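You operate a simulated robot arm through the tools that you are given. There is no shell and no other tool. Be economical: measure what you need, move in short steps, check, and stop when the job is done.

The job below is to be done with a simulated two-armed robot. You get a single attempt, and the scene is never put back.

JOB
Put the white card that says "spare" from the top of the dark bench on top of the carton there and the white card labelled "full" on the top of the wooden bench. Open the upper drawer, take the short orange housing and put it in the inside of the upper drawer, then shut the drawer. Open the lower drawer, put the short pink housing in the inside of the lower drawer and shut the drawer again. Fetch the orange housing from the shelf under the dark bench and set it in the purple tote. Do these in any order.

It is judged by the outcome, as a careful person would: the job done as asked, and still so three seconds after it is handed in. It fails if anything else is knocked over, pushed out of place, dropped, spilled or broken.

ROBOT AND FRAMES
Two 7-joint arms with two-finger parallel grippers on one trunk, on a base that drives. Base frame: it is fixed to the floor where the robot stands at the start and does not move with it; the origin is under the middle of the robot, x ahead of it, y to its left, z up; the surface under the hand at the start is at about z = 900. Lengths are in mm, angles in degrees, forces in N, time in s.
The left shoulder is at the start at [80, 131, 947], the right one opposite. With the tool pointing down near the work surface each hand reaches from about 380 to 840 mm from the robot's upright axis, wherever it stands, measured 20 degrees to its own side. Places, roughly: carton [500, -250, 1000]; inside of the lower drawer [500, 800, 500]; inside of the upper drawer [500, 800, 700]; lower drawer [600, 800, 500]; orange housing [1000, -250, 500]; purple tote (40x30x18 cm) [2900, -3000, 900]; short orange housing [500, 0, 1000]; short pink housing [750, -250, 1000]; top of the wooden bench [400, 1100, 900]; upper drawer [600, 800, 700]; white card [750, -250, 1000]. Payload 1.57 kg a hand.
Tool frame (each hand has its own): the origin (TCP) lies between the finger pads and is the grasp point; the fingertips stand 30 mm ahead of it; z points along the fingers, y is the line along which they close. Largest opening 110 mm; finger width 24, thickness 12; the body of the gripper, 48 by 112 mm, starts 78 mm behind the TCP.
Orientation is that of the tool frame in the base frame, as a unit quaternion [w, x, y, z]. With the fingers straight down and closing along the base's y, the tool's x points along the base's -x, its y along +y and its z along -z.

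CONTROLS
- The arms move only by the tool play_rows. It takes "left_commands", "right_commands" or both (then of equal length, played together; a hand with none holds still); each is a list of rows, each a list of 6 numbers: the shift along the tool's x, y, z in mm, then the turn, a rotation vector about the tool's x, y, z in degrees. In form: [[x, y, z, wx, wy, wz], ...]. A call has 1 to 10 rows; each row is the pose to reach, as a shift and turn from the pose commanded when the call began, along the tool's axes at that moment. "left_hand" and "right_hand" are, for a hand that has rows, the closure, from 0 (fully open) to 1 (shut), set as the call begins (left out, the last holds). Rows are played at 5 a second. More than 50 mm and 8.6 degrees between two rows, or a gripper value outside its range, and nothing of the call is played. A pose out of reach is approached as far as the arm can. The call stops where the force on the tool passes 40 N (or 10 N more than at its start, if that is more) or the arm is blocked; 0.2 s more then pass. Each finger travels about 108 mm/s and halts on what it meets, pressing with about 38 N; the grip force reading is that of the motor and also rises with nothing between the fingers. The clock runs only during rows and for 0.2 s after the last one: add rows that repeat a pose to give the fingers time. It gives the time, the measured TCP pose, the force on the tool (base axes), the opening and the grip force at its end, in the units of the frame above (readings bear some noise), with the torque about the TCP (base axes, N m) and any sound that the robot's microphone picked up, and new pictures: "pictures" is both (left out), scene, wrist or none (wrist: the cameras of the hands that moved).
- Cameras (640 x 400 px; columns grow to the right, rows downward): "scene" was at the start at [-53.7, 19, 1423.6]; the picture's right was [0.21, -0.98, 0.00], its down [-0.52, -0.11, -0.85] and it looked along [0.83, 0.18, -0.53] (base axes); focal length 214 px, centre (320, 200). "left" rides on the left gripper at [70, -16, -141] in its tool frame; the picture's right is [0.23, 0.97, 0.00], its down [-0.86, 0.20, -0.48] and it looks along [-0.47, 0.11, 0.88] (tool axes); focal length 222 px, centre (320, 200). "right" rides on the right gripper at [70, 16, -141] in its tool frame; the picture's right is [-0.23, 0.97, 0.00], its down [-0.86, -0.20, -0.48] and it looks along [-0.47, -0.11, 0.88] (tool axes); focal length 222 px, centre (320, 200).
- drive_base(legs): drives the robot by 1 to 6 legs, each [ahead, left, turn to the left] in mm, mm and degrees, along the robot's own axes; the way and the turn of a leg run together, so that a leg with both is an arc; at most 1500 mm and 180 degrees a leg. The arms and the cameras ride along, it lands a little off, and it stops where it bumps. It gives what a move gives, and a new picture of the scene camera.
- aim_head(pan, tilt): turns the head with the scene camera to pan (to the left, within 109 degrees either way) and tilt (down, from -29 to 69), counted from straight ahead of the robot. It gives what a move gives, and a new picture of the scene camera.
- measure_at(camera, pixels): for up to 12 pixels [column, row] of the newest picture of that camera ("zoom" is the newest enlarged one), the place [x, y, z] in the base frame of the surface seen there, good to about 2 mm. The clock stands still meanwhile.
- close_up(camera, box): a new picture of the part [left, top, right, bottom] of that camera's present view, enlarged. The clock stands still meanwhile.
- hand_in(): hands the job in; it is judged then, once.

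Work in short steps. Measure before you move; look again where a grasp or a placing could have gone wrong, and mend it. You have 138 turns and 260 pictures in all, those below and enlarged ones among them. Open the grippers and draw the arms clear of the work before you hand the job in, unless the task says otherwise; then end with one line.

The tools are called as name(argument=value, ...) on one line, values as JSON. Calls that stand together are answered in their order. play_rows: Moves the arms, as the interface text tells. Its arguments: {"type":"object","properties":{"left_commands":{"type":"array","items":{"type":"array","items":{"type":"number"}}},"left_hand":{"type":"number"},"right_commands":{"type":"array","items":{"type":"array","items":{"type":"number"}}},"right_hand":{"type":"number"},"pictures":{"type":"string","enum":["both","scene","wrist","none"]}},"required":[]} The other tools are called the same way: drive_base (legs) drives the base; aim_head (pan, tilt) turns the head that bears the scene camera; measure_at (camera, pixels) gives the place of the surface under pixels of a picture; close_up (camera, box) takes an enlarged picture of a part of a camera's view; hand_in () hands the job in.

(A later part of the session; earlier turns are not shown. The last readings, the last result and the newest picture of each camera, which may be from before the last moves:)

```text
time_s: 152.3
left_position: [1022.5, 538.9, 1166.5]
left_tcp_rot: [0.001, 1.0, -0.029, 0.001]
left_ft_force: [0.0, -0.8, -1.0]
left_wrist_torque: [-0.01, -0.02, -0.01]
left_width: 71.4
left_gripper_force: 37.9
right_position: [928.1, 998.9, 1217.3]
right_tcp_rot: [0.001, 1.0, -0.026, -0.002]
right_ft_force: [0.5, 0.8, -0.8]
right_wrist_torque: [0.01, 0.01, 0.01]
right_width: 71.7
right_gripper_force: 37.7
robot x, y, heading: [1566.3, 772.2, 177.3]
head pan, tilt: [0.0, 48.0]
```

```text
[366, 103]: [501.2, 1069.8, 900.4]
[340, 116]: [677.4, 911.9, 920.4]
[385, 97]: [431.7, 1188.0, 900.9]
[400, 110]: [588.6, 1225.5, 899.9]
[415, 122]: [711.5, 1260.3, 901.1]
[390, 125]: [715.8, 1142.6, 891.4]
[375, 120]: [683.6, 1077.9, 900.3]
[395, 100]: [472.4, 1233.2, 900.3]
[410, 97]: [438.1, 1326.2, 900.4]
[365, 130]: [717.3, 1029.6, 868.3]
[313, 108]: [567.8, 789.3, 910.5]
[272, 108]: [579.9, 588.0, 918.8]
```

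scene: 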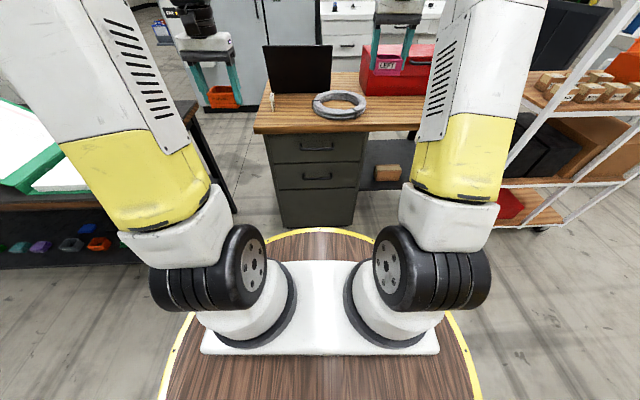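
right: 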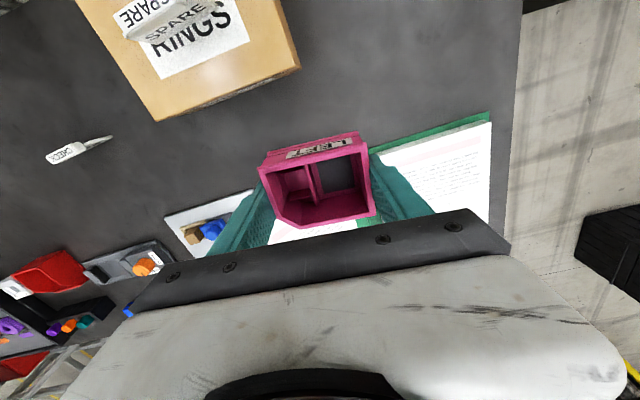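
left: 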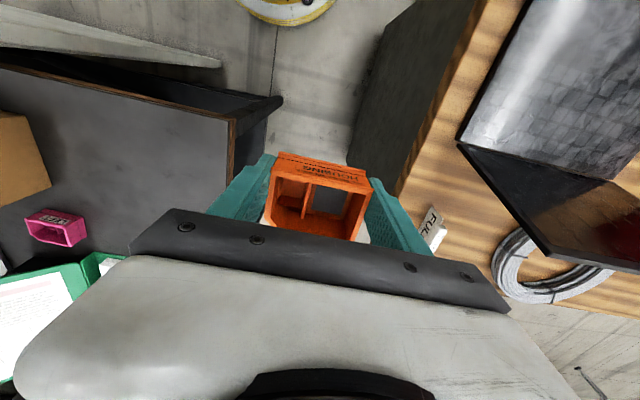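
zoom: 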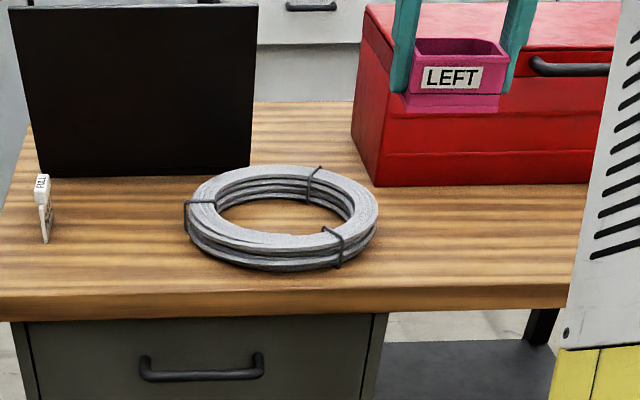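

Free wood around (620,1180). I drive ahead 290 mm to reach it.

drive_base(legs=[[290, 0, 2.5]])

```text
time_s: 154.3
left_position: [744.1, 521.8, 1166.7]
left_tcp_rot: [0.001, 1.0, -0.009, 0.001]
left_ft_force: [-0.1, 0.0, -0.9]
left_wrist_torque: [0.0, 0.02, -0.02]
left_width: 71.5
left_gripper_force: 38.1
right_position: [631.1, 980.2, 1217.0]
right_tcp_rot: [0.0, 1.0, -0.004, -0.002]
right_ft_force: [0.3, -0.4, -1.4]
right_wrist_torque: [0.0, 0.03, -0.02]
right_width: 71.4
right_gripper_force: 38.4
robot x, y, heading: [1281.0, 781.4, 179.8]
head pan, tilt: [0.0, 48.0]
```

scene: 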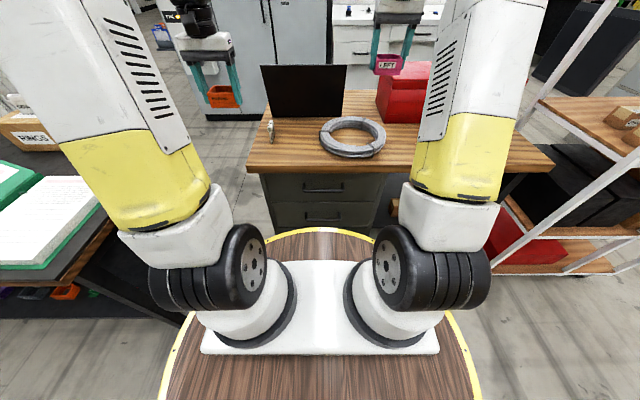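

Now right hand to (620,1180) and down.

play_rows(right_commands=[[-3, -45, 0, 0, 0, 0], [-6, -90, 0, 0, 0, 0], [-9, -135, 0, 0, 0, 0], [-11, -180, 15, 0, 0, 0], [-11, -200, 55, 0, 0, 0], [-11, -200, 100, 0, 0, 0], [-11, -200, 148, 0, 0, 0], [-11, -200, 195, 0, 0, 0], [-11, -200, 240, 0, 0, 0], [-11, -200, 265, 0, 0, 0]], pictures="both")

```text
time_s: 156.5
left_position: [744.0, 521.5, 1166.1]
left_tcp_rot: [0.002, 1.0, -0.008, 0.001]
left_ft_force: [-0.4, -0.6, -0.9]
left_wrist_torque: [0.01, -0.01, 0.0]
left_width: 71.3
left_gripper_force: 37.8
right_position: [620.9, 1179.4, 950.7]
right_tcp_rot: [0.001, 1.0, -0.004, -0.003]
right_ft_force: [-0.2, -0.4, -0.8]
right_wrist_torque: [0.02, 0.0, 0.0]
right_width: 71.0
right_gripper_force: 37.9
robot x, y, heading: [1280.4, 782.5, 180.0]
head pan, tilt: [0.0, 48.0]
```

scene: 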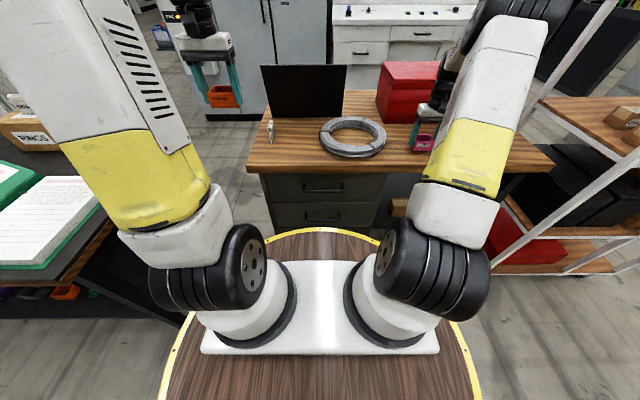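
right: 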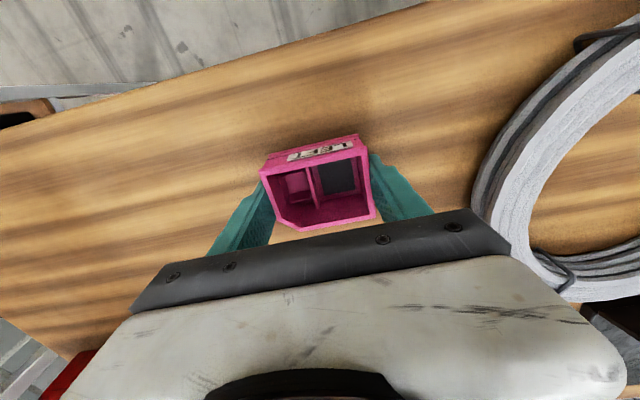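

Lower to touch, release and rise.

play_rows(right_commands=[[0, 0, 6, 0, 0, 0], [0, 0, 10, 0, 0, 0], [0, 0, 13.5, 0, 0, 0], [0, 0, 13.5, 0, 0, 0]], pictures="none")

play_rows(right_commands=[[0, 0, 0, 0, 0, 0], [0, 0, 0, 0, 0, 0], [0, 0, 0, 0, 0, 0], [0, 0, -30, 0, 0, 0], [0, 0, -75, 0, 0, 0], [0, 0, -120, 0, 0, 0], [0, 0, -165, 0, 0, 0], [0, 0, -210, 0, 0, 0]], right_hand=0, pictures="wrist")

```text
time_s: 157.5
left_position: [743.6, 521.3, 1167.8]
left_tcp_rot: [0.001, 1.0, -0.008, 0.0]
left_ft_force: [0.8, 0.2, -0.7]
left_wrist_torque: [0.01, -0.04, -0.01]
left_width: 71.2
left_gripper_force: 38.5
right_position: [620.1, 1178.6, 937.4]
right_tcp_rot: [0.001, 1.0, -0.004, -0.002]
right_ft_force: [-0.7, -0.9, -0.6]
right_wrist_torque: [-0.02, 0.01, -0.01]
right_width: 71.0
right_gripper_force: 38.1
robot x, y, heading: [1281.0, 781.2, 179.8]
head pan, tilt: [0.0, 48.0]
```

```text
time_s: 159.3
left_position: [743.9, 522.3, 1166.6]
left_tcp_rot: [0.002, 1.0, -0.009, 0.001]
left_ft_force: [0.1, 0.6, -0.7]
left_wrist_torque: [-0.05, -0.05, -0.01]
left_width: 71.2
left_gripper_force: 37.6
right_position: [619.7, 1179.7, 1148.4]
right_tcp_rot: [0.0, 1.0, -0.004, -0.002]
right_ft_force: [-0.2, -0.3, 0.7]
right_wrist_torque: [0.0, -0.02, 0.01]
right_width: 110.0
right_gripper_force: 0.1
robot x, y, heading: [1274.3, 784.4, 179.7]
head pan, tilt: [0.0, 48.0]
```

right: 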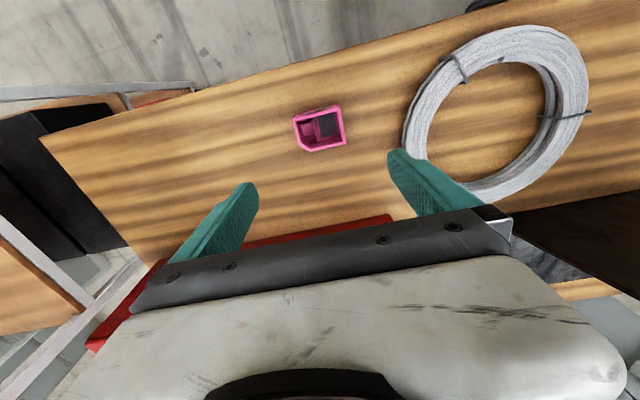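

Pink stands on the bench. I back off to x≈1560 for the drawers.

drive_base(legs=[[-285, 0, 0]])

play_rows(right_commands=[[0, 15, 0, 0, 0, 8.5], [0, 30, 0, 0, 0, 17], [0, 45, 0, 0, 0, 25.5], [0, 60, 0, 0, 0, 34], [0, 75, 0, 0, 0, 42.5], [0, 90, 0, 0, 0, 51], [0, 105, 0, 0, 0, 59.5], [0, 120, 0, 0, 0, 68], [0, 135, 0, 0, 0, 76.5], [0, 150, 0, 0, 0, 85]], right_hand=0.6, pictures="none")

```text
time_s: 161.2
left_position: [1025.1, 520.5, 1166.9]
left_tcp_rot: [0.001, 1.0, -0.008, 0.0]
left_ft_force: [-0.2, -0.4, -1.8]
left_wrist_torque: [0.02, 0.0, -0.01]
left_width: 71.3
left_gripper_force: 38.2
right_position: [898.1, 1176.6, 1147.7]
right_tcp_rot: [0.001, 1.0, -0.002, -0.003]
right_ft_force: [0.4, 0.3, 0.3]
right_wrist_torque: [0.04, -0.05, 0.02]
right_width: 110.2
right_gripper_force: 0.1
robot x, y, heading: [1558.7, 779.8, -180.0]
head pan, tilt: [0.0, 48.0]
```

scene: 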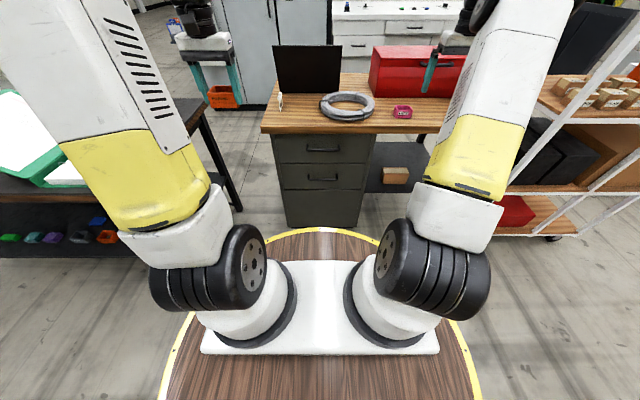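

```text
time_s: 163.4
left_position: [1025.3, 521.0, 1166.9]
left_tcp_rot: [0.0, 1.0, -0.007, 0.0]
left_ft_force: [0.1, -0.9, -1.3]
left_wrist_torque: [-0.01, 0.01, 0.0]
left_width: 71.4
left_gripper_force: 37.7
right_position: [897.9, 1026.5, 1148.6]
right_tcp_rot: [0.002, 0.735, -0.679, -0.001]
right_ft_force: [-0.5, 0.1, 0.9]
right_wrist_torque: [0.02, 0.03, 0.01]
right_width: 44.1
right_gripper_force: 0.1
robot x, y, heading: [1556.9, 781.9, 179.9]
head pan, tilt: [0.0, 48.0]
```

The right hand is turned; now I pitch it to point at the drawers (20° below horizontal) while moving to (900,798,1000).

play_rows(right_commands=[[25, 2, 16, -7.8, -0.3, 2], [50, 4, 33, -15.6, -0.6, 4], [76, 5, 50, -23.4, -0.9, 4.2], [101, 7, 66, -31.2, -1.2, 4.3], [126, 9, 83, -39, -1.5, 4.3], [152, 11, 99, -46.8, -1.8, 4.2], [177, 12, 116, -54.6, -2.2, 4.1], [202, 14, 132, -62.3, -2.5, 4], [227.5, 15.8, 149, -69.9, -2.8, 4], [227.5, 15.8, 149, -69.9, -2.8, 4]], pictures="both")

```text
time_s: 165.6
left_position: [1025.0, 520.2, 1166.4]
left_tcp_rot: [0.001, 1.0, -0.008, 0.002]
left_ft_force: [-0.1, 0.4, -1.5]
left_wrist_torque: [0.0, -0.01, -0.02]
left_width: 71.0
left_gripper_force: 37.7
right_position: [899.5, 797.2, 998.6]
right_tcp_rot: [0.408, 0.578, -0.577, -0.407]
right_ft_force: [-0.5, 0.5, -0.4]
right_wrist_torque: [0.01, -0.02, -0.02]
right_width: 44.1
right_gripper_force: 0.0
robot x, y, heading: [1557.6, 780.1, 180.0]
head pan, tilt: [0.0, 48.0]
```

scene: 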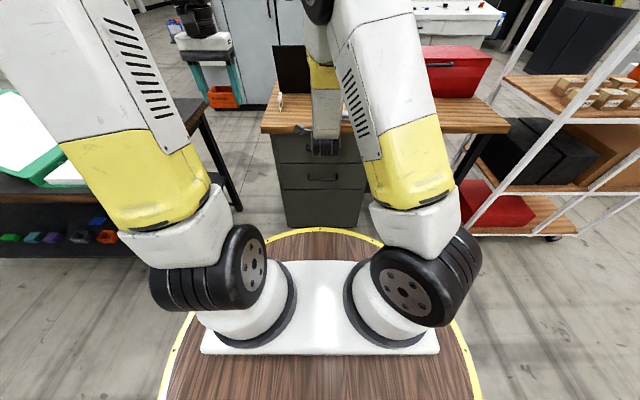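
right: 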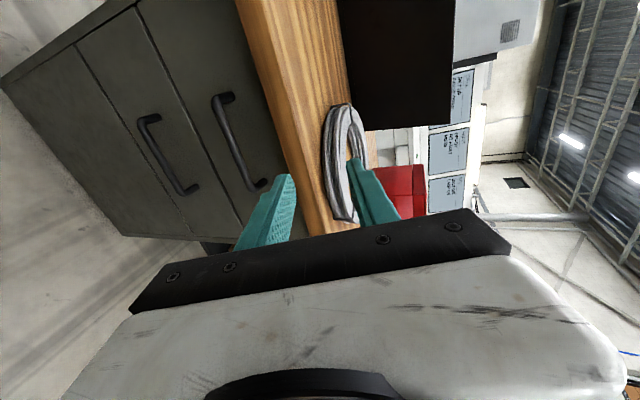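

The hand points at the drawer front. I measure the upper handle bar from this close camera.

measure_at(camera="right", pixels=[[222, 120], [232, 142], [242, 162], [252, 180], [160, 140], [180, 175], [215, 160], [290, 120]])

close_up(camera="right", box=[120, 70, 320, 210])

```text
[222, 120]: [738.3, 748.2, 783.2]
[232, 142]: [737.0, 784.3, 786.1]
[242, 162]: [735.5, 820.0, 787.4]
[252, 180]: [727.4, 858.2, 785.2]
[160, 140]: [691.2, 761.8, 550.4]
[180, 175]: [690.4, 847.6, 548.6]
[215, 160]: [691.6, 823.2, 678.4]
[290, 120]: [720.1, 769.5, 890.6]
```

```text
2.86 times, centred on (220, 140) of right
```

zoom: 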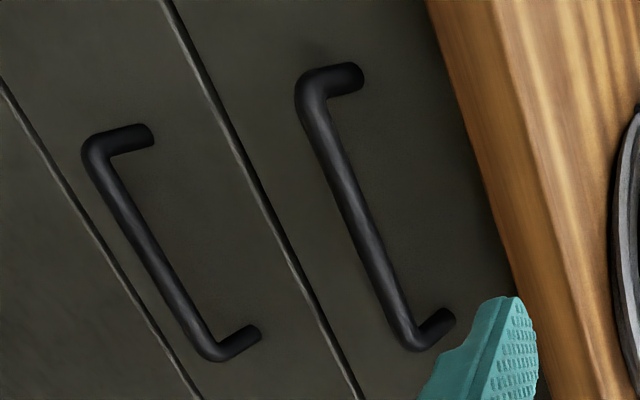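

Bar centre ≈ (732,800,781). I move to 80 mm short of it, then approach along the fingers.

play_rows(right_commands=[[-1, -37, 30, 0, 0, 0], [-1.5, -74, 60, 0, 0, 0], [-2, -110, 100, 0, 0, 0], [-2.8, -147.6, 140, 0, 0, 0], [-2.8, -147.6, 143, 0, 0, 0]], pictures="wrist")

```text
refused: row 3 steps farther than a row can; nothing moved
```

play_rows(right_commands=[[-1, -30, 28, 0, 0, 0], [-1.5, -60, 57, 0, 0, 0], [-2, -90, 86, 0, 0, 0], [-2.5, -120, 115, 0, 0, 0], [-2.8, -147.6, 143, 0, 0, 0], [-2.8, -147.6, 143, 0, 0, 0]], pictures="wrist")

```text
time_s: 167.0
left_position: [1025.7, 520.2, 1166.8]
left_tcp_rot: [0.001, 1.0, -0.007, 0.001]
left_ft_force: [0.0, 0.5, -0.9]
left_wrist_torque: [0.03, -0.02, 0.0]
left_width: 71.3
left_gripper_force: 38.0
right_position: [816.3, 802.5, 809.4]
right_tcp_rot: [0.407, 0.579, -0.578, -0.406]
right_ft_force: [0.5, 0.0, 0.1]
right_wrist_torque: [-0.02, 0.0, -0.01]
right_width: 43.9
right_gripper_force: 0.1
robot x, y, heading: [1558.1, 785.4, 180.0]
head pan, tilt: [0.0, 48.0]
```

right: 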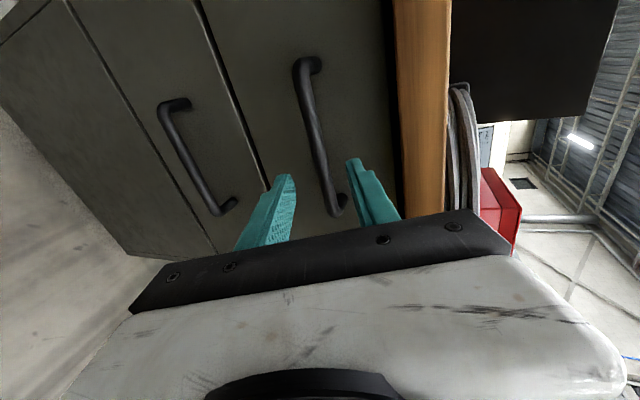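

Bar lies between the fingers. Approach 79 mm.

play_rows(right_commands=[[0, 0, 30, 0, 0, 0], [0, 0, 55, 0, 0, 0], [0, 0, 70, 0, 0, 0], [0, 0, 79, 0, 0, 0], [0, 0, 79, 0, 0, 0]], pictures="wrist")

```text
time_s: 168.2
left_position: [1024.6, 519.1, 1166.1]
left_tcp_rot: [0.001, 1.0, -0.007, 0.001]
left_ft_force: [0.1, 0.4, -0.9]
left_wrist_torque: [0.0, -0.02, 0.01]
left_width: 71.2
left_gripper_force: 37.9
right_position: [741.5, 800.4, 785.8]
right_tcp_rot: [0.408, 0.579, -0.578, -0.405]
right_ft_force: [0.8, -0.2, 0.1]
right_wrist_torque: [0.0, 0.04, -0.01]
right_width: 44.0
right_gripper_force: 0.0
robot x, y, heading: [1556.8, 783.0, -180.0]
head pan, tilt: [0.0, 48.0]
```

right: 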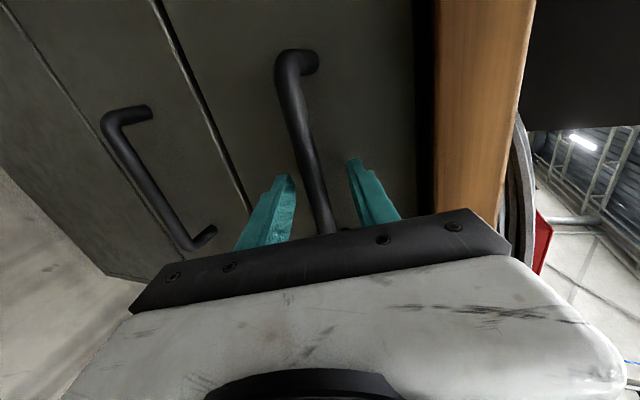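

Close on the bar and start pulling straight out (+x).

play_rows(right_commands=[[0, 0, 0, 0, 0, 0], [0, 0, 0, 0, 0, 0], [0, 0, 0, 0, 0, 0], [0, -7, -19, 0, 0, 0], [0, -14, -38, 0, 0, 0], [0, -20, -56, 0, 0, 0], [0, -27, -75, 0, 0, 0], [0, -34, -94, 0, 0, 0]], right_hand=1, pictures="both")

```text
time_s: 170.0
left_position: [1023.5, 520.9, 1166.3]
left_tcp_rot: [0.0, 1.0, -0.007, 0.001]
left_ft_force: [-0.3, 0.2, -1.5]
left_wrist_torque: [0.01, 0.0, -0.05]
left_width: 71.3
left_gripper_force: 38.0
right_position: [841.6, 800.7, 784.6]
right_tcp_rot: [0.406, 0.579, -0.579, -0.406]
right_ft_force: [-1.4, 7.9, -21.5]
right_wrist_torque: [0.31, -0.25, 0.24]
right_width: 15.7
right_gripper_force: 31.3
robot x, y, heading: [1558.4, 783.1, 179.8]
head pan, tilt: [0.0, 48.0]
```

scene: 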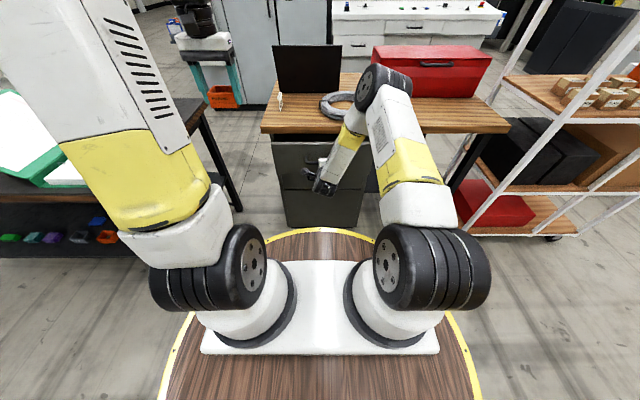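
right: 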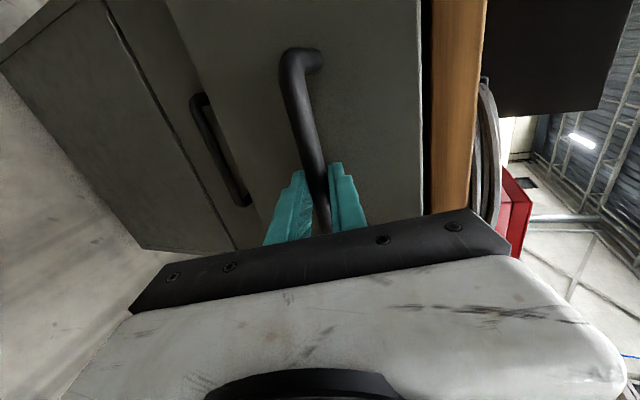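

Drawer is out 100 mm. I pull 130 mm more with a slight downward correction.

play_rows(right_commands=[[0, -10, -18, 0, 0, 0], [0, -17, -38, 0, 0, 0], [0, -25, -58, 0, 0, 0], [0, -32, -80, 0, 0, 0], [0, -40, -101, 0, 0, 0], [0, -47, -121, 0, 0, 0], [0, -47, -121, 0, 0, 0]], pictures="both")

```text
time_s: 171.6
left_position: [1024.7, 519.9, 1166.9]
left_tcp_rot: [0.001, 1.0, -0.007, 0.0]
left_ft_force: [0.7, 0.2, -0.5]
left_wrist_torque: [0.0, -0.02, -0.01]
left_width: 71.4
left_gripper_force: 38.1
right_position: [971.2, 799.8, 784.2]
right_tcp_rot: [-0.409, -0.576, 0.578, 0.408]
right_ft_force: [-2.1, 12.3, 37.9]
right_wrist_torque: [0.08, 0.43, 0.68]
right_width: 16.0
right_gripper_force: 31.8
robot x, y, heading: [1553.1, 783.4, 180.0]
head pan, tilt: [0.0, 48.0]
```

scene: 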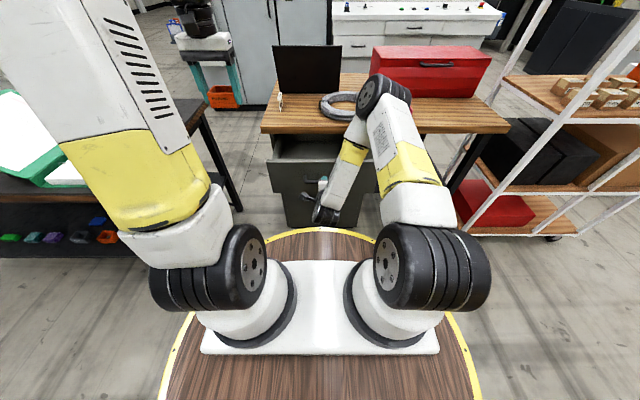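
right: 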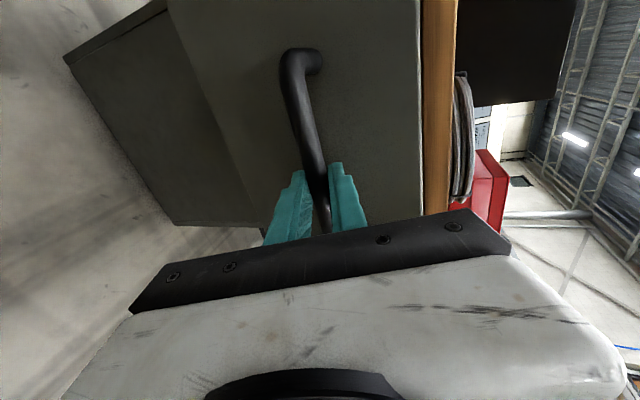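

The drawer is open 230 mm. Right hand keeps hold; I bring the left hand with the orange over the drawer's left part (810,655).

play_rows(left_commands=[[-40, -25, 0, 0, 0, 0], [-80, -50, 0, 0, 0, 0], [-120, -75, 0, 0, 0, 0], [-160, -100, 0, 0, 0, 0], [-195, -122, 10, 0, 0, 0], [-215, -135, 40, 0, 0, 0], [-215, -135, 80, 0, 0, 0], [-215, -135, 80, 0, 0, 0]], pictures="both")

```text
time_s: 173.4
left_position: [811.9, 657.2, 1086.8]
left_tcp_rot: [0.001, 1.0, -0.007, 0.0]
left_ft_force: [0.0, 1.1, -1.2]
left_wrist_torque: [0.02, 0.0, 0.03]
left_width: 71.2
left_gripper_force: 38.1
right_position: [970.6, 802.0, 783.2]
right_tcp_rot: [-0.41, -0.576, 0.577, 0.409]
right_ft_force: [-0.6, 3.8, 41.4]
right_wrist_torque: [0.35, 0.47, 0.06]
right_width: 15.7
right_gripper_force: 30.9
robot x, y, heading: [1560.2, 779.1, 179.9]
head pan, tilt: [0.0, 48.0]
```

scene: 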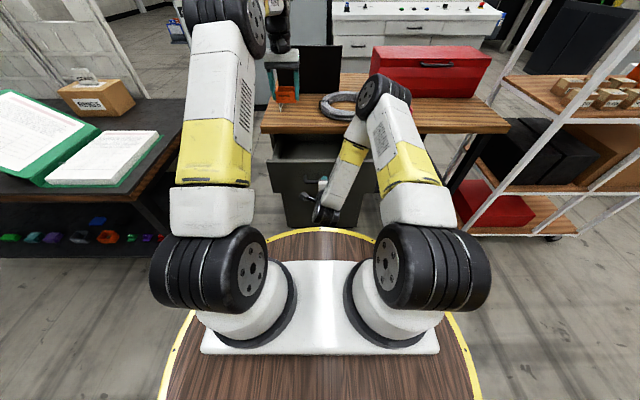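
left: 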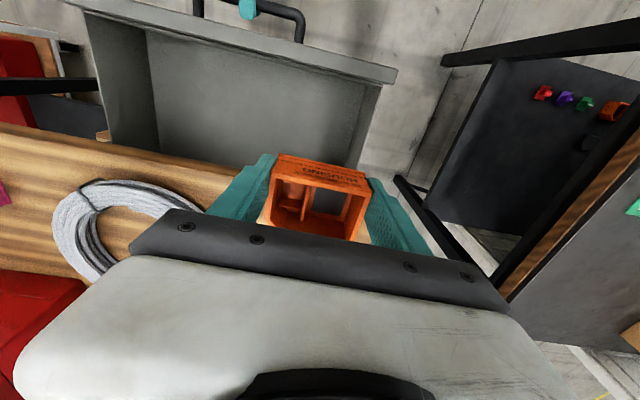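

The empty drawer interior is visible. I measure its floor and walls.

measure_at(camera="left", pixels=[[250, 80], [220, 120], [340, 100], [300, 130], [375, 90], [390, 75], [355, 140], [240, 35], [330, 60], [170, 100], [290, 150], [100, 30]])

```text
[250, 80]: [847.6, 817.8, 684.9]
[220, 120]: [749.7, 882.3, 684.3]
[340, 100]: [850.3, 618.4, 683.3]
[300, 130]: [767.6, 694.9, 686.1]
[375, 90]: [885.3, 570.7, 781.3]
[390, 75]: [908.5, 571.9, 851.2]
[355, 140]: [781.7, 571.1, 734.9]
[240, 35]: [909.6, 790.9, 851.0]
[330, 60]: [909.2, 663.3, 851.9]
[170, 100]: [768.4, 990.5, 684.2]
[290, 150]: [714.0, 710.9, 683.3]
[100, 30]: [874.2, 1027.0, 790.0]
```

Floor z≈684, walls y 571–1027, front panel inner x≈895. I lower the orange at (790,680) to just above the floor, easing the right hand's upward force.

play_rows(left_commands=[[-22, -23, 30, 0, 0, 0], [-22, -23, 78, 0, 0, 0], [-22, -23, 126, 0, 0, 0], [-22, -23, 174, 0, 0, 0], [-22, -23, 220, 0, 0, 0], [-22, -23, 265, 0, 0, 0], [-22, -23, 305, 0, 0, 0], [-22, -23, 335, 0, 0, 0], [-22, -23, 350, 0, 0, 0]], right_commands=[[0, 1.2, -0.4, 0, 0, 0], [0, 1.9, -0.7, 0, 0, 0], [0, 1.9, -0.7, 0, 0, 0], [0, 1.9, -0.7, 0, 0, 0], [0, 1.9, -0.7, 0, 0, 0], [0, 1.9, -0.7, 0, 0, 0], [0, 1.9, -0.7, 0, 0, 0], [0, 1.9, -0.7, 0, 0, 0], [0, 1.9, -0.7, 0, 0, 0]], pictures="both")

```text
time_s: 175.4
left_position: [793.2, 680.6, 737.4]
left_tcp_rot: [0.001, 1.0, -0.007, 0.0]
left_ft_force: [-0.1, 0.8, -1.0]
left_wrist_torque: [0.0, 0.0, -0.01]
left_width: 71.2
left_gripper_force: 38.0
right_position: [971.1, 801.2, 783.6]
right_tcp_rot: [-0.408, -0.579, 0.579, 0.405]
right_ft_force: [0.3, 5.1, 12.8]
right_wrist_torque: [0.41, 0.11, -0.06]
right_width: 15.8
right_gripper_force: 31.7
robot x, y, heading: [1556.3, 780.2, 180.0]
head pan, tilt: [0.0, 48.0]
```

scene: 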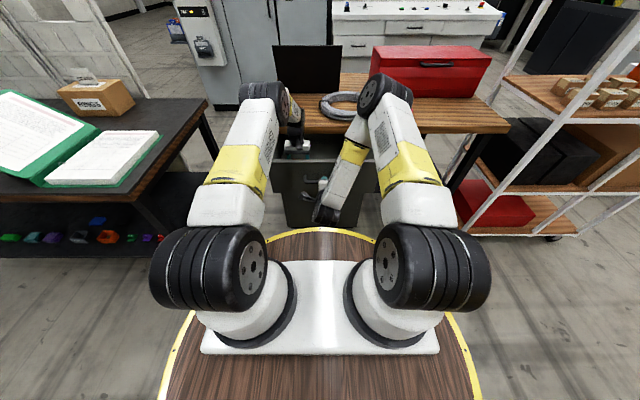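
right: 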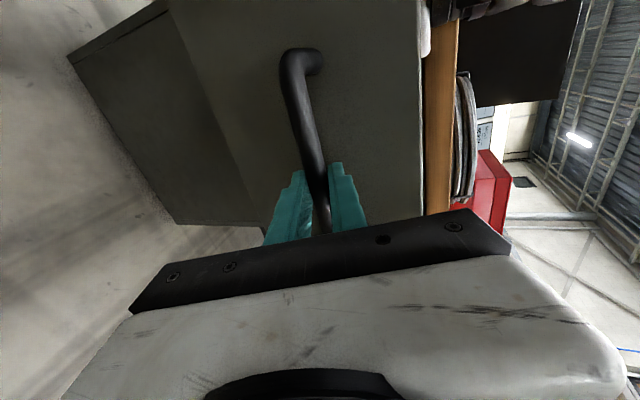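
left: 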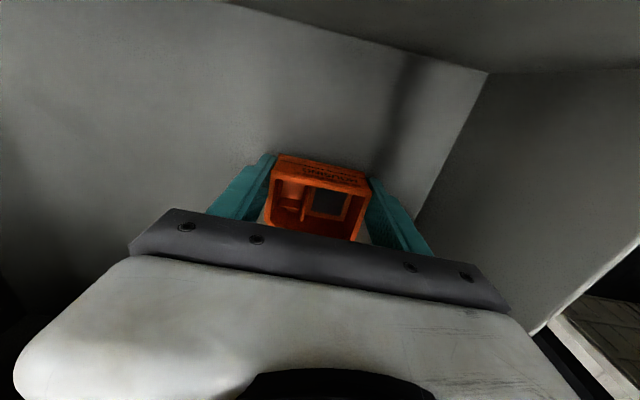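

I check where the left elbow is relative to the FULL card before continuing.

measure_at(camera="scene", pixels=[[262, 92], [245, 95], [290, 110], [300, 140], [280, 80]])

play_rows(left_commands=[[0, 0, 5, 0, 0, 0], [0, 0, 9, 0, 0, 0], [0, 0, 13, 0, 0, 0], [0, 0, 16, 0, 0, 0], [0, 0, 16, 0, 0, 0]], pictures="none")

```text
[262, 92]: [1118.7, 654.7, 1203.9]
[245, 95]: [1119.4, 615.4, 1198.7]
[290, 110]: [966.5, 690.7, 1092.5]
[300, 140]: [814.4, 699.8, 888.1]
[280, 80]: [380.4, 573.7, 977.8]
```

```text
time_s: 176.6
left_position: [790.3, 681.5, 722.3]
left_tcp_rot: [0.001, 1.0, -0.008, -0.002]
left_ft_force: [7.2, -0.2, 21.8]
left_wrist_torque: [0.31, 0.67, -0.06]
left_width: 71.3
left_gripper_force: 37.8
right_position: [971.4, 801.6, 784.2]
right_tcp_rot: [0.407, 0.579, -0.579, -0.406]
right_ft_force: [-8.7, 3.0, 0.5]
right_wrist_torque: [0.28, 0.05, 0.32]
right_width: 15.9
right_gripper_force: 31.7
robot x, y, heading: [1557.7, 782.9, -179.9]
head pan, tilt: [0.0, 48.0]
```

Contact with the drawer floor (22 N). Release and rise.

play_rows(left_commands=[[0, 0, -1, 0, 0, 0], [0, 0, -1, 0, 0, 0], [0, 0, -1, 0, 0, 0], [0, 0, -25, 0, 0, 0], [0, 0, -70, 0, 0, 0], [0, 0, -115, 0, 0, 0], [0, 0, -160, 0, 0, 0], [0, 0, -208, 0, 0, 0], [0, 0, -256, 0, 0, 0], [0, 0, -300, 0, 0, 0]], left_hand=0.2, pictures="wrist")

```text
time_s: 178.8
left_position: [789.3, 684.3, 1019.6]
left_tcp_rot: [0.0, 1.0, -0.007, 0.001]
left_ft_force: [0.2, -0.4, -0.3]
left_wrist_torque: [0.0, 0.02, 0.0]
left_width: 88.1
left_gripper_force: 0.0
right_position: [972.4, 801.5, 784.3]
right_tcp_rot: [-0.408, -0.578, 0.579, 0.406]
right_ft_force: [0.5, 6.7, 4.2]
right_wrist_torque: [0.32, 0.04, -0.06]
right_width: 15.7
right_gripper_force: 31.6
robot x, y, heading: [1557.1, 779.5, 179.8]
head pan, tilt: [0.0, 48.0]
```

left: 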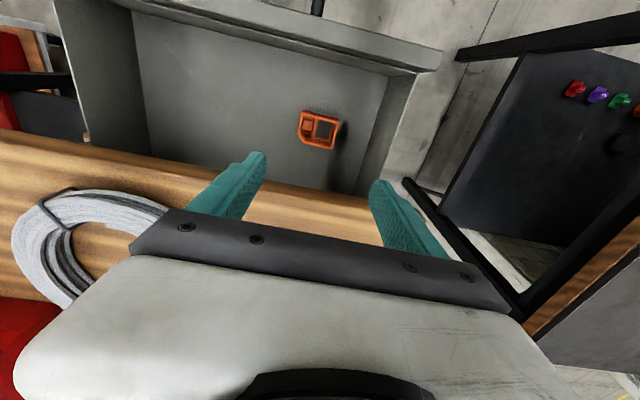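

Orange sits in the drawer. I push the drawer shut with the right hand while withdrawing the left.

play_rows(left_commands=[[0, 5, -20, 0, 0, 0], [10, 15, -40, 0, 0, 0], [30, 30, -60, 0, 0, 0], [60, 45, -80, 0, 0, 0], [90, 60, -100, 0, 0, 0], [120, 75, -100, 0, 0, 0], [150, 90, -100, 0, 0, 0], [180, 105, -100, 0, 0, 0], [205, 120, -100, 0, 0, 0], [211, 124, -100, 0, 0, 0]], right_commands=[[0, 6, 16, 0, 0, 0], [0, 14, 40, 0, 0, 0], [0, 23, 64, 0, 0, 0], [0, 32, 88, 0, 0, 0], [0, 41, 112, 0, 0, 0], [0, 49, 136, 0, 0, 0], [0, 58, 160, 0, 0, 0], [0, 67, 184, 0, 0, 0], [0, 74, 205, 0, 0, 0], [0, 79, 218, 0, 0, 0]], pictures="both")

```text
time_s: 181.0
left_position: [1000.5, 555.8, 1121.3]
left_tcp_rot: [0.002, 1.0, -0.007, 0.0]
left_ft_force: [-0.3, 0.1, -0.3]
left_wrist_torque: [-0.02, -0.06, 0.0]
left_width: 88.0
left_gripper_force: 0.0
right_position: [739.5, 799.9, 784.0]
right_tcp_rot: [0.408, 0.579, -0.578, -0.405]
right_ft_force: [20.1, 11.1, 11.3]
right_wrist_torque: [0.39, 0.04, 0.01]
right_width: 15.7
right_gripper_force: 31.4
robot x, y, heading: [1557.0, 784.1, 179.8]
head pan, tilt: [0.0, 48.0]
```

scene: 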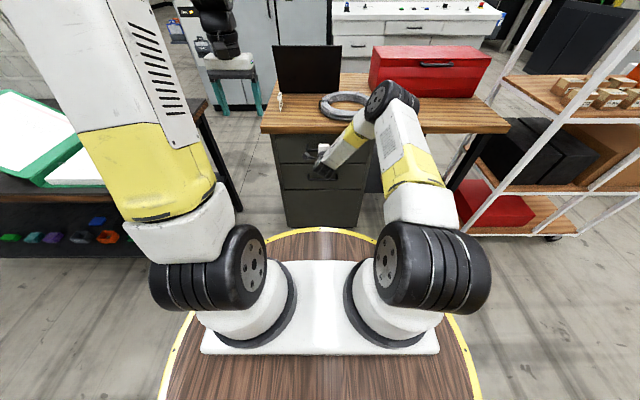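
right: 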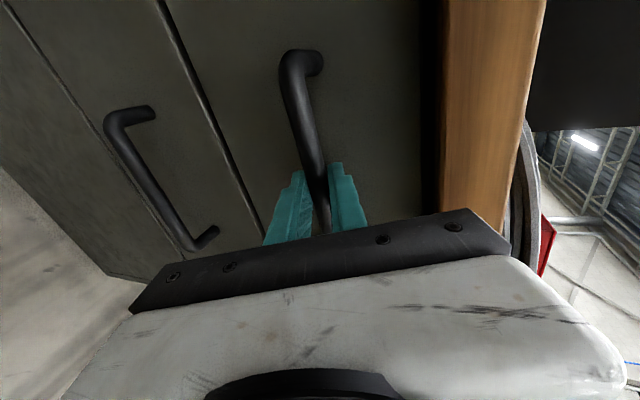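
left: 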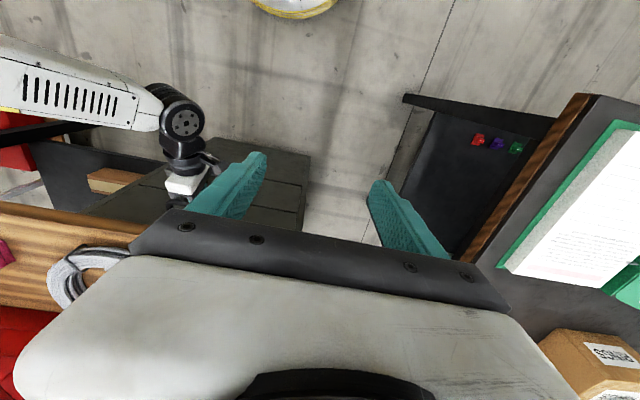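

The drawer is shut. I open the right fingers, withdraw 90 mm, and go down to the lower handle level.

play_rows(right_commands=[[0, 0, 0, 0, 0, 0], [0, 0, 0, 0, 0, 0], [0, 0, -25, 0, 0, 0], [0, 0, -60, 0, 0, 0], [0, 0, -100, 0, 0, 0], [0, -40, -114, 0, 0, 0], [0, -80, -129, 0, 0, 0], [0, -120, -143, 0, 0, 0]], right_hand=0.6, pictures="none")

play_rows(right_commands=[[0, -30, 11, 0, 0, 0], [0, -60, 22, 0, 0, 0], [0, -60, 22, 0, 0, 0]], pictures="both")

```text
time_s: 182.8
left_position: [1000.0, 556.0, 1121.0]
left_tcp_rot: [0.0, 1.0, -0.007, 0.0]
left_ft_force: [0.1, 0.5, -0.3]
left_wrist_torque: [0.01, -0.02, 0.02]
left_width: 87.8
left_gripper_force: 0.1
right_position: [913.2, 799.5, 720.1]
right_tcp_rot: [0.408, 0.579, -0.578, -0.405]
right_ft_force: [-0.6, 0.4, -0.7]
right_wrist_torque: [0.01, 0.0, 0.02]
right_width: 43.9
right_gripper_force: 0.1
robot x, y, heading: [1558.3, 782.3, 179.9]
head pan, tilt: [0.0, 48.0]
```

```text
time_s: 183.6
left_position: [998.9, 555.7, 1121.1]
left_tcp_rot: [0.0, 1.0, -0.008, -0.001]
left_ft_force: [-0.1, 0.1, -0.6]
left_wrist_torque: [0.01, 0.02, 0.04]
left_width: 88.3
left_gripper_force: 0.0
right_position: [912.2, 799.8, 655.9]
right_tcp_rot: [0.407, 0.579, -0.578, -0.406]
right_ft_force: [0.6, -0.5, -0.6]
right_wrist_torque: [-0.03, -0.02, 0.0]
right_width: 44.2
right_gripper_force: 0.1
robot x, y, heading: [1556.3, 783.7, -179.9]
head pan, tilt: [0.0, 48.0]
```

scene: 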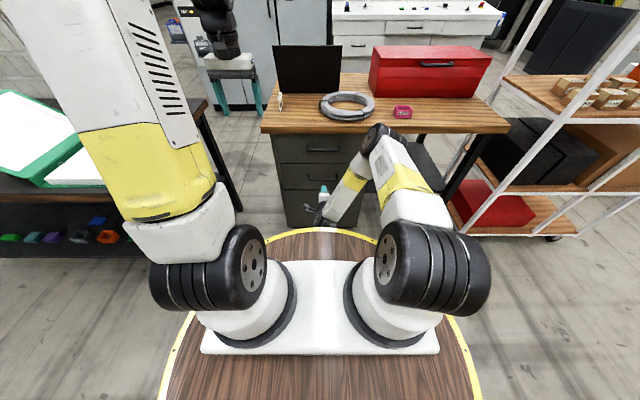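
right: 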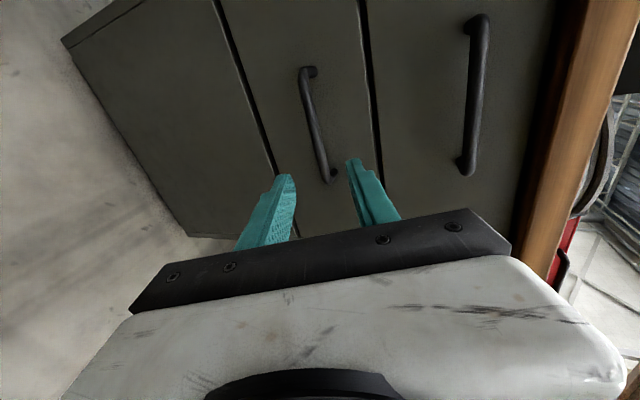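

measure_at(camera="right", pixels=[[305, 95], [312, 120], [319, 145], [325, 165], [400, 100], [300, 180], [470, 100], [480, 60]])

```text
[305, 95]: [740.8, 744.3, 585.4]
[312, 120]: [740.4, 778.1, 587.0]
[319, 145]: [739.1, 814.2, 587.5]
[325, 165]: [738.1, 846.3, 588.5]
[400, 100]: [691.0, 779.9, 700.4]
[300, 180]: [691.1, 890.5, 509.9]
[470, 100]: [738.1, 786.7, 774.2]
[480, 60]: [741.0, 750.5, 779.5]
```

Lower bar centre ≈ (733,800,583). I approach along the fingers and grip.

play_rows(right_commands=[[0, -2, 40, 0, 0, 0], [0, -4, 80, 0, 0, 0], [0, -6, 115, 0, 0, 0], [0, -7.4, 145, 0, 0, 0], [0, -7.4, 168, 0, 0, 0], [0, -7.4, 185, 0, 0, 0], [0, -7.4, 185, 0, 0, 0]], pictures="wrist")

```text
time_s: 185.2
left_position: [999.6, 555.3, 1120.8]
left_tcp_rot: [0.001, 1.0, -0.007, 0.001]
left_ft_force: [-0.5, -0.2, -0.1]
left_wrist_torque: [-0.03, 0.01, 0.02]
left_width: 88.0
left_gripper_force: 0.1
right_position: [741.0, 799.1, 586.0]
right_tcp_rot: [0.407, 0.579, -0.579, -0.406]
right_ft_force: [-0.1, -0.2, -0.9]
right_wrist_torque: [0.03, -0.02, -0.04]
right_width: 44.0
right_gripper_force: 0.1
robot x, y, heading: [1557.9, 783.9, -180.1]
head pan, tilt: [0.0, 48.0]
```

right: 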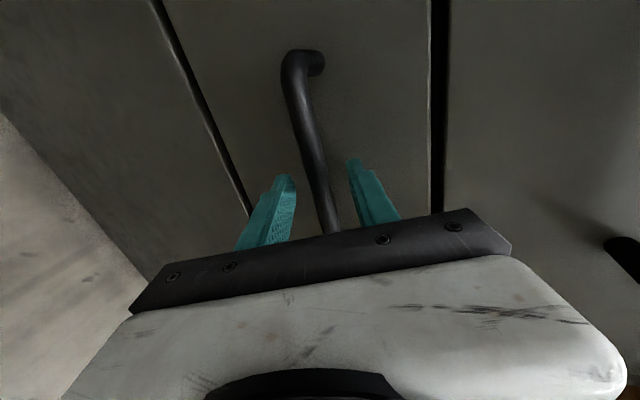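

Close and pull out 150 mm.

play_rows(right_commands=[[0, 0, 0, 0, 0, 0], [0, 0, 0, 0, 0, 0], [0, 0, 0, 0, 0, 0], [0, -8, -22, 0, 0, 0], [0, -16, -45, 0, 0, 0], [0, -24, -67, 0, 0, 0], [0, -32, -90, 0, 0, 0], [0, -41, -114, 0, 0, 0], [0, -51, -141, 0, 0, 0]], right_hand=1, pictures="none")

```text
time_s: 187.2
left_position: [999.6, 555.7, 1119.8]
left_tcp_rot: [0.001, 1.0, -0.008, 0.0]
left_ft_force: [0.4, -0.4, -0.1]
left_wrist_torque: [0.01, -0.04, 0.03]
left_width: 88.1
left_gripper_force: 0.0
right_position: [890.9, 799.8, 587.5]
right_tcp_rot: [0.409, 0.579, -0.577, -0.405]
right_ft_force: [-0.4, -10.4, 9.5]
right_wrist_torque: [0.46, 0.1, -0.43]
right_width: 16.0
right_gripper_force: 31.4
robot x, y, heading: [1558.5, 784.5, -180.2]
head pan, tilt: [0.0, 48.0]
```

Pull 100 mm more (total ≈250).

play_rows(right_commands=[[0, -7, -19, 0, 0, 0], [0, -14, -38, 0, 0, 0], [0, -21, -57, 0, 0, 0], [0, -28, -76, 0, 0, 0], [0, -34, -94, 0, 0, 0], [0, -34, -94, 0, 0, 0]], pictures="both")

```text
time_s: 188.6
left_position: [1000.3, 555.0, 1121.1]
left_tcp_rot: [0.001, 1.0, -0.007, 0.0]
left_ft_force: [-0.3, 0.0, -0.1]
left_wrist_torque: [-0.03, 0.0, 0.06]
left_width: 88.0
left_gripper_force: 0.0
right_position: [992.6, 799.6, 587.1]
right_tcp_rot: [0.409, 0.579, -0.577, -0.406]
right_ft_force: [-0.1, -13.7, 24.3]
right_wrist_torque: [0.51, 0.26, -0.25]
right_width: 15.9
right_gripper_force: 31.9
robot x, y, heading: [1556.1, 782.6, -180.2]
head pan, tilt: [0.0, 48.0]
```

scene: 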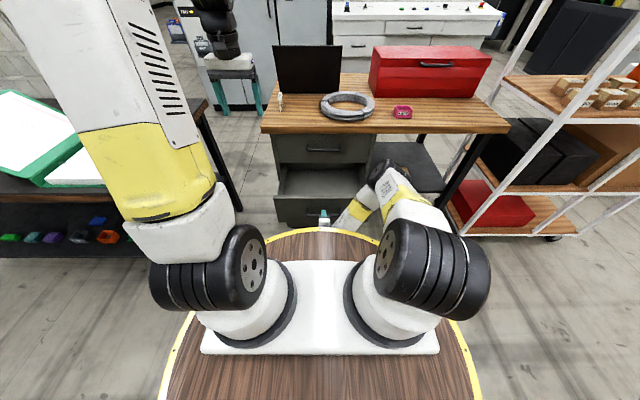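
right: 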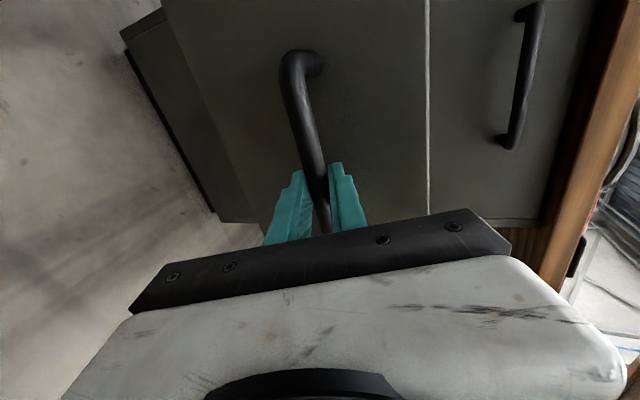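

Lower drawer is open ~250 mm. I release and back the fingers off 45 mm along their axis.

play_rows(right_commands=[[0, 0, 0, 0, 0, 0], [0, 0, 0, 0, 0, 0], [0, 0, -12, 0, 0, 0], [0, 0, -28, 0, 0, 0], [0, 0, -45, 0, 0, 0], [0, 0, -45, 0, 0, 0]], right_hand=0.6, pictures="scene")

```text
time_s: 190.2
left_position: [997.8, 555.6, 1118.4]
left_tcp_rot: [0.001, 1.0, -0.007, 0.001]
left_ft_force: [-0.8, 0.6, -1.0]
left_wrist_torque: [-0.02, -0.05, -0.03]
left_width: 88.0
left_gripper_force: 0.1
right_position: [997.1, 813.6, 610.0]
right_tcp_rot: [-0.413, -0.558, 0.57, 0.44]
right_ft_force: [2.0, -2.8, -19.5]
right_wrist_torque: [-0.31, -0.29, -0.22]
right_width: 60.8
right_gripper_force: 9.6
robot x, y, heading: [1556.0, 788.8, -180.0]
head pan, tilt: [0.0, 48.0]
stopped in row 6 (right hand): the arm was blocked; the commanded pose is now the measured one
```

scene: 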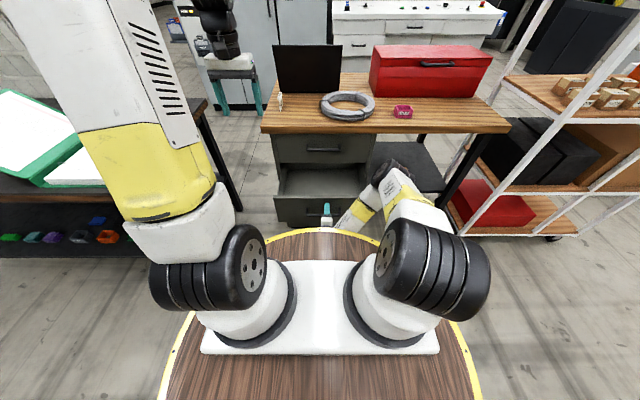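

The wrist met the robot's own deck; I lower the hand back ~20 mm to centre on the bar, then back the base off.

play_rows(right_commands=[[3, -8, 3, 0, 0, 0], [8, -18, 7, 0, 0, 0], [8, -18, 7, 0, 0, 0]], pictures="wrist")

```text
time_s: 191.0
left_position: [998.3, 556.9, 1119.7]
left_tcp_rot: [0.0, 1.0, -0.007, 0.0]
left_ft_force: [0.7, -1.0, 1.1]
left_wrist_torque: [0.02, 0.0, -0.02]
left_width: 88.1
left_gripper_force: 0.0
right_position: [995.1, 805.6, 594.1]
right_tcp_rot: [-0.415, -0.557, 0.569, 0.44]
right_ft_force: [-0.2, 0.1, 0.2]
right_wrist_torque: [0.03, 0.03, 0.01]
right_width: 44.1
right_gripper_force: 0.1
robot x, y, heading: [1557.7, 784.6, -180.1]
head pan, tilt: [0.0, 48.0]
```

right: 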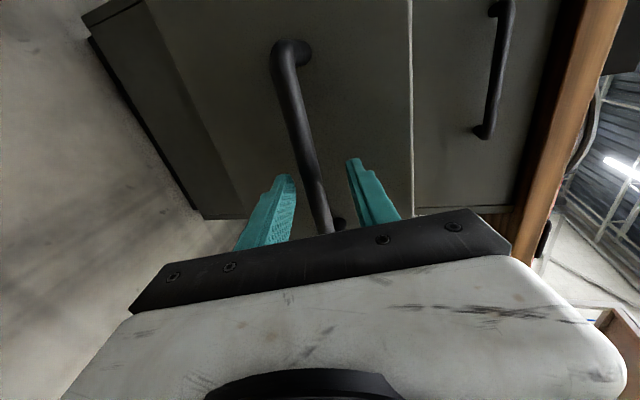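

Free of force, bar between the fingers. I back the base 130 mm.

drive_base(legs=[[-130, 0, 0]])

```text
time_s: 192.3
left_position: [1128.2, 555.7, 1119.9]
left_tcp_rot: [0.001, 1.0, -0.007, 0.0]
left_ft_force: [-1.2, 0.4, -0.4]
left_wrist_torque: [0.0, -0.01, 0.0]
left_width: 88.1
left_gripper_force: 0.1
right_position: [1125.3, 807.5, 593.1]
right_tcp_rot: [-0.415, -0.556, 0.57, 0.44]
right_ft_force: [0.0, 0.3, -0.3]
right_wrist_torque: [0.0, 0.01, -0.01]
right_width: 43.9
right_gripper_force: 0.0
robot x, y, heading: [1686.1, 783.9, 179.8]
head pan, tilt: [0.0, 48.0]
```

scene: 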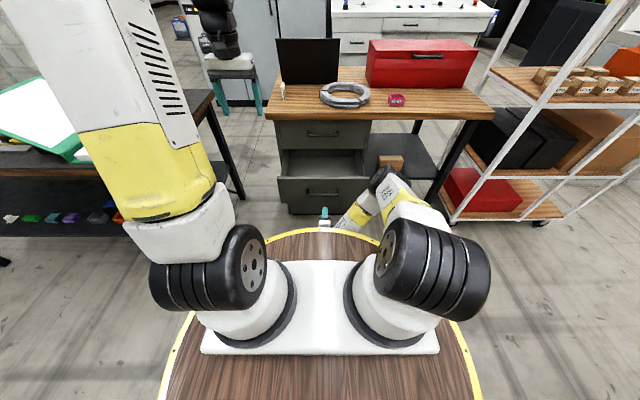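

Free. I raise the right hand to z≈920, then turn it back to pointing down.

play_rows(right_commands=[[0, 40, 10, 0, 0, 0], [0, 80, 16, 0, 0, 0], [0, 120, 18, 0, 0, 0], [0, 160, 18, 0, 0, 0], [0, 200, 18, 0, 0, 0], [0, 240, 16, 0, 0, 0], [0, 280, 14, 0, 0, 0], [0, 320, 10, 0, 0, 0], [0, 345, 8, 0, 0, 0]], pictures="none")

play_rows(right_commands=[[-10, 10, -5, 8.4, 0, 0], [-20, 20, -10, 16.8, 0, 0], [-30, 30, -15, 25.2, 0, 0], [-40, 40, -20, 33.6, 0, 0], [-50, 50, -25, 42, 0, 0], [-60, 60, -30, 50.4, 0, 0], [-70, 70, -35, 58.8, 0, 0], [-80, 80, -40, 67, 0, 0], [-90, 90, -45, 73, 0, 0]], pictures="scene")

```text
time_s: 194.3
left_position: [1128.5, 557.1, 1121.5]
left_tcp_rot: [0.0, 1.0, -0.007, 0.0]
left_ft_force: [0.1, 0.3, 1.1]
left_wrist_torque: [-0.01, -0.02, 0.0]
left_width: 87.9
left_gripper_force: 0.0
right_position: [1026.0, 804.1, 923.5]
right_tcp_rot: [-0.415, -0.556, 0.57, 0.44]
right_ft_force: [0.1, 0.1, 0.1]
right_wrist_torque: [0.02, 0.04, 0.0]
right_width: 43.9
right_gripper_force: 0.0
robot x, y, heading: [1690.0, 785.1, 179.9]
head pan, tilt: [0.0, 48.0]
```

```text
time_s: 196.3
left_position: [1128.8, 555.8, 1120.0]
left_tcp_rot: [0.0, 1.0, -0.008, 0.0]
left_ft_force: [0.0, 0.0, -0.3]
left_wrist_torque: [0.03, -0.01, 0.02]
left_width: 88.2
left_gripper_force: 0.1
right_position: [1049.0, 890.8, 1022.4]
right_tcp_rot: [-0.002, -0.694, 0.72, 0.014]
right_ft_force: [0.4, -0.7, 0.6]
right_wrist_torque: [0.02, 0.0, 0.01]
right_width: 43.8
right_gripper_force: 0.0
robot x, y, heading: [1685.2, 780.6, 179.8]
head pan, tilt: [0.0, 48.0]
```

scene: 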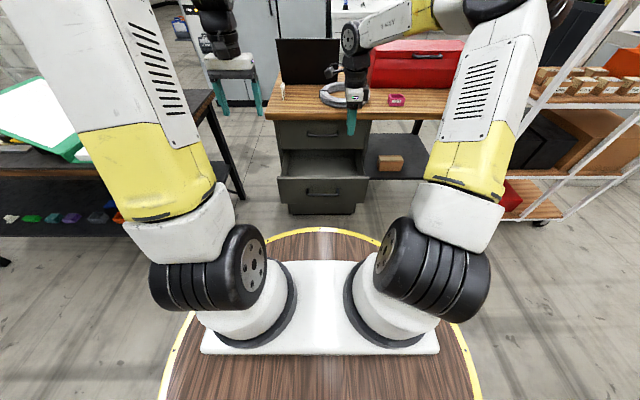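

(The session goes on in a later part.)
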